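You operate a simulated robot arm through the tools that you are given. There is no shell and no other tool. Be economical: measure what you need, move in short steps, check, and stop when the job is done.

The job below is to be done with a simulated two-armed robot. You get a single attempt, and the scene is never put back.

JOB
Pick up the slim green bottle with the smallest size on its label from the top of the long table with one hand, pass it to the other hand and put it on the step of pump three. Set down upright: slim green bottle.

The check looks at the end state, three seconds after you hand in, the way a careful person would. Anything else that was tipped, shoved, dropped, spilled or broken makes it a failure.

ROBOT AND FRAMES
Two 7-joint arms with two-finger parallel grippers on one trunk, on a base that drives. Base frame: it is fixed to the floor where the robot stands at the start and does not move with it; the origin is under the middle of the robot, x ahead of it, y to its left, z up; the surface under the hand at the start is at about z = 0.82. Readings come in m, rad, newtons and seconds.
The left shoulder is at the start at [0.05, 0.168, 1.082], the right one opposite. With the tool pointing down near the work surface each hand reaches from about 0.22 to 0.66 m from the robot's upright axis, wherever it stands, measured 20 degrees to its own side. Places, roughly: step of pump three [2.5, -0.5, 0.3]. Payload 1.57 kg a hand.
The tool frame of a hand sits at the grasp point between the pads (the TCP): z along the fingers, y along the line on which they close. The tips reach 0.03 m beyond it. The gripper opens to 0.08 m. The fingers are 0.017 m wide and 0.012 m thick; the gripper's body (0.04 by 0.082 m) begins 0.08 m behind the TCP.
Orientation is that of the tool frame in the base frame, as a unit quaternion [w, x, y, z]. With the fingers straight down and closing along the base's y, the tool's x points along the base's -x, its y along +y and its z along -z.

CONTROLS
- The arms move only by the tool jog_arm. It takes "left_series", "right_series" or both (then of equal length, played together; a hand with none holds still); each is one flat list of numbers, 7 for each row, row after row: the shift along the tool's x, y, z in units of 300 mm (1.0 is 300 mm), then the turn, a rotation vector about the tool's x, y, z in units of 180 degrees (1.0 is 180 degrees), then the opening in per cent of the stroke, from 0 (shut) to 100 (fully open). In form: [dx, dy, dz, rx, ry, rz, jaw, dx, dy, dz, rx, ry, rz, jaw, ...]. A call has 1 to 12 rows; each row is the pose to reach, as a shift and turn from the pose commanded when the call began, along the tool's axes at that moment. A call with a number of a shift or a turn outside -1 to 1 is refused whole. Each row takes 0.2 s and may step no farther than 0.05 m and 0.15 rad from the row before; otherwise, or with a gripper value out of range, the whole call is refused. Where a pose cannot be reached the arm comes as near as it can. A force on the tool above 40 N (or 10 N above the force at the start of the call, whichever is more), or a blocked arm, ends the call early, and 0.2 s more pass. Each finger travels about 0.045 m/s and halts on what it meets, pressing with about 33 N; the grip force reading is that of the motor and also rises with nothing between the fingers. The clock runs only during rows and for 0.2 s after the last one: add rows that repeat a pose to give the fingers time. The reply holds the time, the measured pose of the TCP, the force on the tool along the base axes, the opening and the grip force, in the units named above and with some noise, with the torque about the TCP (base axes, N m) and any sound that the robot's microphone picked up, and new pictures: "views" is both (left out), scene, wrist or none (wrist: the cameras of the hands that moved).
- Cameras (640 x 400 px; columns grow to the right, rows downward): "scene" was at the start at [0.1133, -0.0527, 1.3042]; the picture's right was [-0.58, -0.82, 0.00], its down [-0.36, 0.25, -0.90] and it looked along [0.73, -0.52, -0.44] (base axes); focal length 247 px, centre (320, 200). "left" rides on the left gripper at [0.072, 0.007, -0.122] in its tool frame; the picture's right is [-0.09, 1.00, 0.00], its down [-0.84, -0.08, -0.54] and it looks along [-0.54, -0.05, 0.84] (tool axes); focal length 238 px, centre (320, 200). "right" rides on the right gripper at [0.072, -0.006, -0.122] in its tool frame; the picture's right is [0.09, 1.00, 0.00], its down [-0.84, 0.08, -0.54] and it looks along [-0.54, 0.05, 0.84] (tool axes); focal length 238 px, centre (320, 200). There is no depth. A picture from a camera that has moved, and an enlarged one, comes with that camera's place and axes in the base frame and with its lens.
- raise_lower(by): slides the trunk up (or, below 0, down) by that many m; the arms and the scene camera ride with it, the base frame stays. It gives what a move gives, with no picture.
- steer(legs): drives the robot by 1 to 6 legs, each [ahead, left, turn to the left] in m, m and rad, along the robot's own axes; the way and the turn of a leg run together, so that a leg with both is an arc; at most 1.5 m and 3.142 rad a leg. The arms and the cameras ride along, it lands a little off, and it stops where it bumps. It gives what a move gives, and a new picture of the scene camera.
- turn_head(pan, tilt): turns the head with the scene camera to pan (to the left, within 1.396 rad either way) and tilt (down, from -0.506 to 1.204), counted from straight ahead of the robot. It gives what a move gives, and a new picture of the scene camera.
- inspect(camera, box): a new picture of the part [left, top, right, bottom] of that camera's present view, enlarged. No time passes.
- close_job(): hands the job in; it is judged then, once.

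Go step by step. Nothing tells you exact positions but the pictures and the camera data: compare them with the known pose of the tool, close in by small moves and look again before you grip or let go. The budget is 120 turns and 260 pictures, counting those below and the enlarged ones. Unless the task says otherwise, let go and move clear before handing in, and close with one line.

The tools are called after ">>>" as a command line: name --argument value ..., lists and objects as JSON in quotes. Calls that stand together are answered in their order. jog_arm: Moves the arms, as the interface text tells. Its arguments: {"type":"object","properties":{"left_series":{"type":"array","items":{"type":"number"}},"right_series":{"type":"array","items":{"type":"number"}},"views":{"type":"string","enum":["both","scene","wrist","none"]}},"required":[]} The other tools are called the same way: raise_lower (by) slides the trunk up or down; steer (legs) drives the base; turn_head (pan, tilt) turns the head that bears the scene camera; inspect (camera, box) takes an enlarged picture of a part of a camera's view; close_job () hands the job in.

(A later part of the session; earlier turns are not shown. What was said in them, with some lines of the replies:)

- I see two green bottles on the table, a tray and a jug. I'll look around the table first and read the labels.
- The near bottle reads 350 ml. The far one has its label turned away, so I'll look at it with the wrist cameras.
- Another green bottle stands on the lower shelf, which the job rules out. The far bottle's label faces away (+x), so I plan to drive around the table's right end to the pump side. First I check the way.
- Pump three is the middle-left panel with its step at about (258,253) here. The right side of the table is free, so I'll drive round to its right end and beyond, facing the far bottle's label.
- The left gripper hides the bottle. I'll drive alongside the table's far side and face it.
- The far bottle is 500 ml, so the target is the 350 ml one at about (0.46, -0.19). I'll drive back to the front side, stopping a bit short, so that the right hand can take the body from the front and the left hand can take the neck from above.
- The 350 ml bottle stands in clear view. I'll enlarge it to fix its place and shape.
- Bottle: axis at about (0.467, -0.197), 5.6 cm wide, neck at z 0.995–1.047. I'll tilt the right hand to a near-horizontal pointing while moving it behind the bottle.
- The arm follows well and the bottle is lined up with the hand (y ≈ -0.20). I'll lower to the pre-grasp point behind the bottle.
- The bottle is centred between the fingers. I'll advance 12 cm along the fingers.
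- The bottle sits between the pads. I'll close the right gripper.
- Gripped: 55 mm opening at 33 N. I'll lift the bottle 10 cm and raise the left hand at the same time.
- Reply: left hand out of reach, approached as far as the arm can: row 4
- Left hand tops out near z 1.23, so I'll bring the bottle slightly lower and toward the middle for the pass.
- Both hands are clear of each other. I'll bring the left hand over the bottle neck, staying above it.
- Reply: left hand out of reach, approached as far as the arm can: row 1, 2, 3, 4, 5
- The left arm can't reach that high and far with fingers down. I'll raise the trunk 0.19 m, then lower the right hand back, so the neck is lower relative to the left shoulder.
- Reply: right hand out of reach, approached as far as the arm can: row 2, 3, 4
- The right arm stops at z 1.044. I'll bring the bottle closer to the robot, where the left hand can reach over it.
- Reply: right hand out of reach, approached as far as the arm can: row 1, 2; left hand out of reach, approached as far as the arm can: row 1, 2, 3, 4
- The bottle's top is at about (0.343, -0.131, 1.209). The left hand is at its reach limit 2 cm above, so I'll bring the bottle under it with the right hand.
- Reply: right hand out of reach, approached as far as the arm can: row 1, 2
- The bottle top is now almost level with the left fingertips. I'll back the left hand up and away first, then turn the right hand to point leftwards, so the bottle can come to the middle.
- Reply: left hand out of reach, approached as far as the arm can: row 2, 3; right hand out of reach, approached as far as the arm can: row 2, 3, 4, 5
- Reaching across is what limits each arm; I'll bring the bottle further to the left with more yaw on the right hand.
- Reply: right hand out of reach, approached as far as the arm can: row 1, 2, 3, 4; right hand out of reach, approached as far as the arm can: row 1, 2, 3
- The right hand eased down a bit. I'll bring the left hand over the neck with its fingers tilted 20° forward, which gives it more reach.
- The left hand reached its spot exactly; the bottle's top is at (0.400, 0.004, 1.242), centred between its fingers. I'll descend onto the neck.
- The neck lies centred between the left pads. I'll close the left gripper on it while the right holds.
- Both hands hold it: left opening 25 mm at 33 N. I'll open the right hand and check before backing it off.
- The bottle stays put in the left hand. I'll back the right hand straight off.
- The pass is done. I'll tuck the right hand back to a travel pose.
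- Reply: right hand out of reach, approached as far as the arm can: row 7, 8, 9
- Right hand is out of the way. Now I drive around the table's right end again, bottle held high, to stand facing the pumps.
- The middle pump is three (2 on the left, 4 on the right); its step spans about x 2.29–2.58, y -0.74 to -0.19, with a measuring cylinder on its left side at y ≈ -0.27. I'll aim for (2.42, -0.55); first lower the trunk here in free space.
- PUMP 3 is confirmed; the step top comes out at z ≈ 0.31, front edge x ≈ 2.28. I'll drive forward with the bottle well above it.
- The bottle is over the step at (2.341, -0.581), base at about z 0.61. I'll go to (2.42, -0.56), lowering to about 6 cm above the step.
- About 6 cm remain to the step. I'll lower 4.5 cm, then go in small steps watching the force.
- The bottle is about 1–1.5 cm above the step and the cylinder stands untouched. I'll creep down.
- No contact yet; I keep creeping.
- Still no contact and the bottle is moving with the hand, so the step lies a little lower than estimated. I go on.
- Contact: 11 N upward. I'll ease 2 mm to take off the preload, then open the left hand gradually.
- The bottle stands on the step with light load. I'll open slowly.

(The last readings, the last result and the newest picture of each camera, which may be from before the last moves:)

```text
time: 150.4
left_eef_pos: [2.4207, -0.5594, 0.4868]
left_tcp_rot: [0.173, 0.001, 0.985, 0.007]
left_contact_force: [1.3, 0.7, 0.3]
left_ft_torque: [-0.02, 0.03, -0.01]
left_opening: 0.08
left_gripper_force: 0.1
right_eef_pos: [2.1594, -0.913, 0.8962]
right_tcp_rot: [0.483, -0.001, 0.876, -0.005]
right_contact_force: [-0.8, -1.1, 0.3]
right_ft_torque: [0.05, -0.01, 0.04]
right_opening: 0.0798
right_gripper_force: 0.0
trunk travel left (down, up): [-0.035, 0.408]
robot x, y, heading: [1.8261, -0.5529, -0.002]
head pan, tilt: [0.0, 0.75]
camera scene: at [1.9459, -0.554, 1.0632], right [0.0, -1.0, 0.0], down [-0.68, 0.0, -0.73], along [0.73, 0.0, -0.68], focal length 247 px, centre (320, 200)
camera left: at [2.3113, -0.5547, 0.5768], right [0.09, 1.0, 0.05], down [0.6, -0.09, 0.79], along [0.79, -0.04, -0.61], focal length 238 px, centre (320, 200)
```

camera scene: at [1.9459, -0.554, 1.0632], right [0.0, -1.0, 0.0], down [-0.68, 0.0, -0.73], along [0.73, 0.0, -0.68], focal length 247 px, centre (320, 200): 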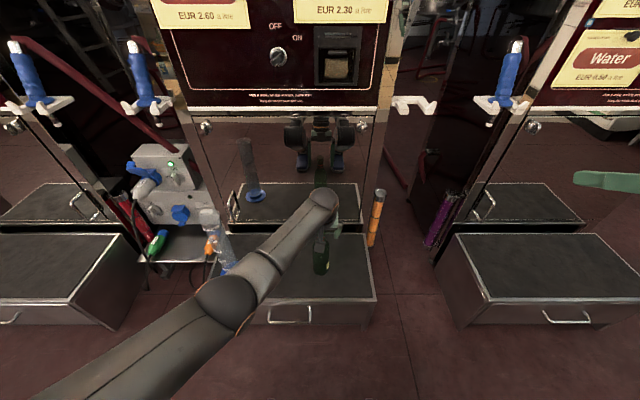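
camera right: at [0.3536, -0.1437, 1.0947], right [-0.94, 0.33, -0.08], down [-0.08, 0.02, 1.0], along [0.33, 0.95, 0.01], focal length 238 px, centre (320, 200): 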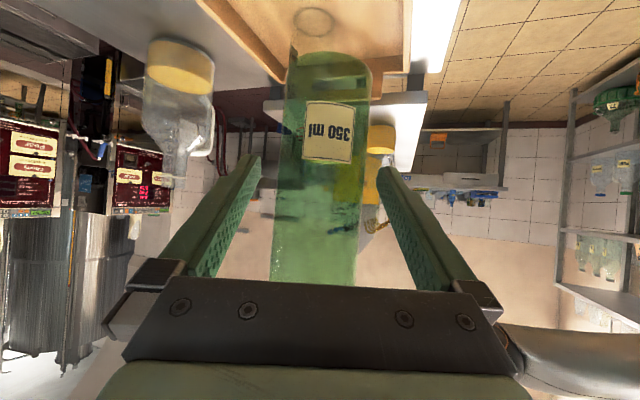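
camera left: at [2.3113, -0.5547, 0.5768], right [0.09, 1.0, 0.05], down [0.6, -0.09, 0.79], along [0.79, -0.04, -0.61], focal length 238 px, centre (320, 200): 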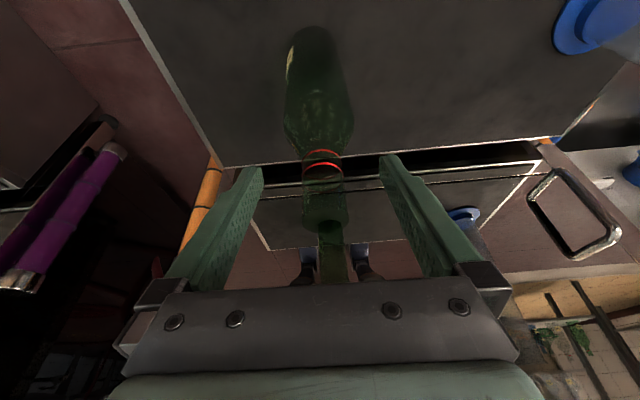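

The bottle stands free between the open fingers. I'll lift the left hand straight up, then back along the way it came.

>>> jog_arm --left_series '[-0.034, 0, -0.094, 0, 0, 0, 100, -0.068, 0, -0.188, 0, 0, 0, 100, -0.075, -0.014, -0.32, 0, 0, 0, 100, -0.08, -0.025, -0.455, 0, 0, 0, 100, -0.086, -0.035, -0.59, 0, 0, 0, 100, -0.092, -0.045, -0.725, 0, 0, 0, 100, -0.097, -0.055, -0.852, 0, 0, 0, 100]'

```text
time: 152.0
left_eef_pos: [2.3616, -0.5781, 0.737]
left_tcp_rot: [0.177, -0.003, 0.984, 0.011]
left_contact_force: [0.4, -1.1, -0.8]
left_ft_torque: [0.04, -0.08, 0.01]
left_opening: 0.0801
left_gripper_force: 0.1
right_eef_pos: [2.1609, -0.9126, 0.8961]
right_tcp_rot: [0.483, -0.002, 0.875, -0.005]
right_contact_force: [0.8, -0.5, -0.5]
right_ft_torque: [-0.02, 0.0, 0.03]
right_opening: 0.0802
right_gripper_force: 0.0
trunk travel left (down, up): [-0.035, 0.408]
robot x, y, heading: [1.8251, -0.5534, -0.002]
head pan, tilt: [0.0, 0.75]
camera scene: at [1.9463, -0.5538, 1.063], right [0.0, -1.0, 0.0], down [-0.68, 0.0, -0.73], along [0.73, 0.0, -0.68], focal length 247 px, centre (320, 200)
camera left: at [2.2514, -0.5737, 0.8264], right [0.08, 1.0, 0.05], down [0.6, -0.09, 0.8], along [0.8, -0.03, -0.6], focal length 238 px, centre (320, 200)
```

scene: 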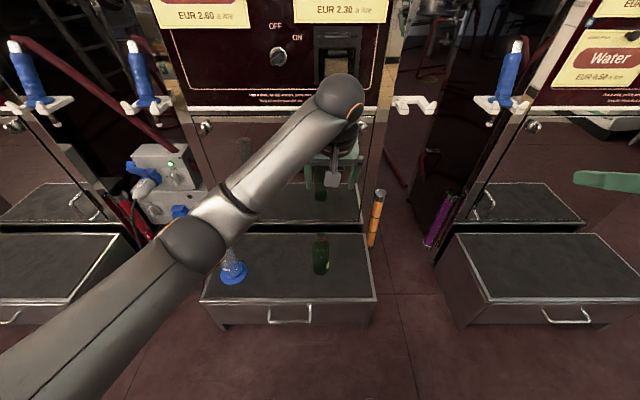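
left: 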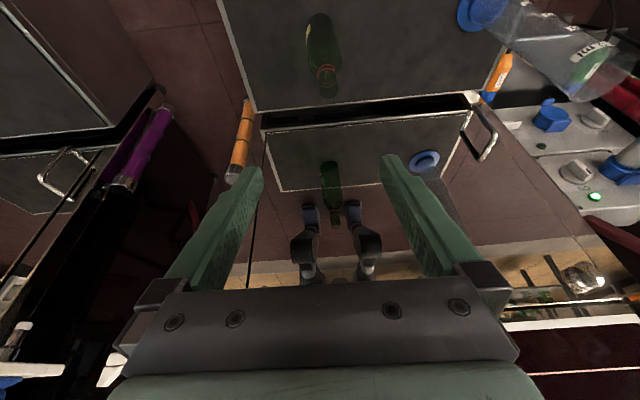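

The bottle stands upright on pump three's step, the cylinder beside it is untouched, and both hands are clear, so I hand in.

>>> close_job

```text
The job is handed in.
```

The 350 ml slim green bottle went from the right hand to the left and now stands upright on the step of pump three. It had the smaller label of the two on the table; the other reads 500 ml. I saw nothing else tipped or moved.
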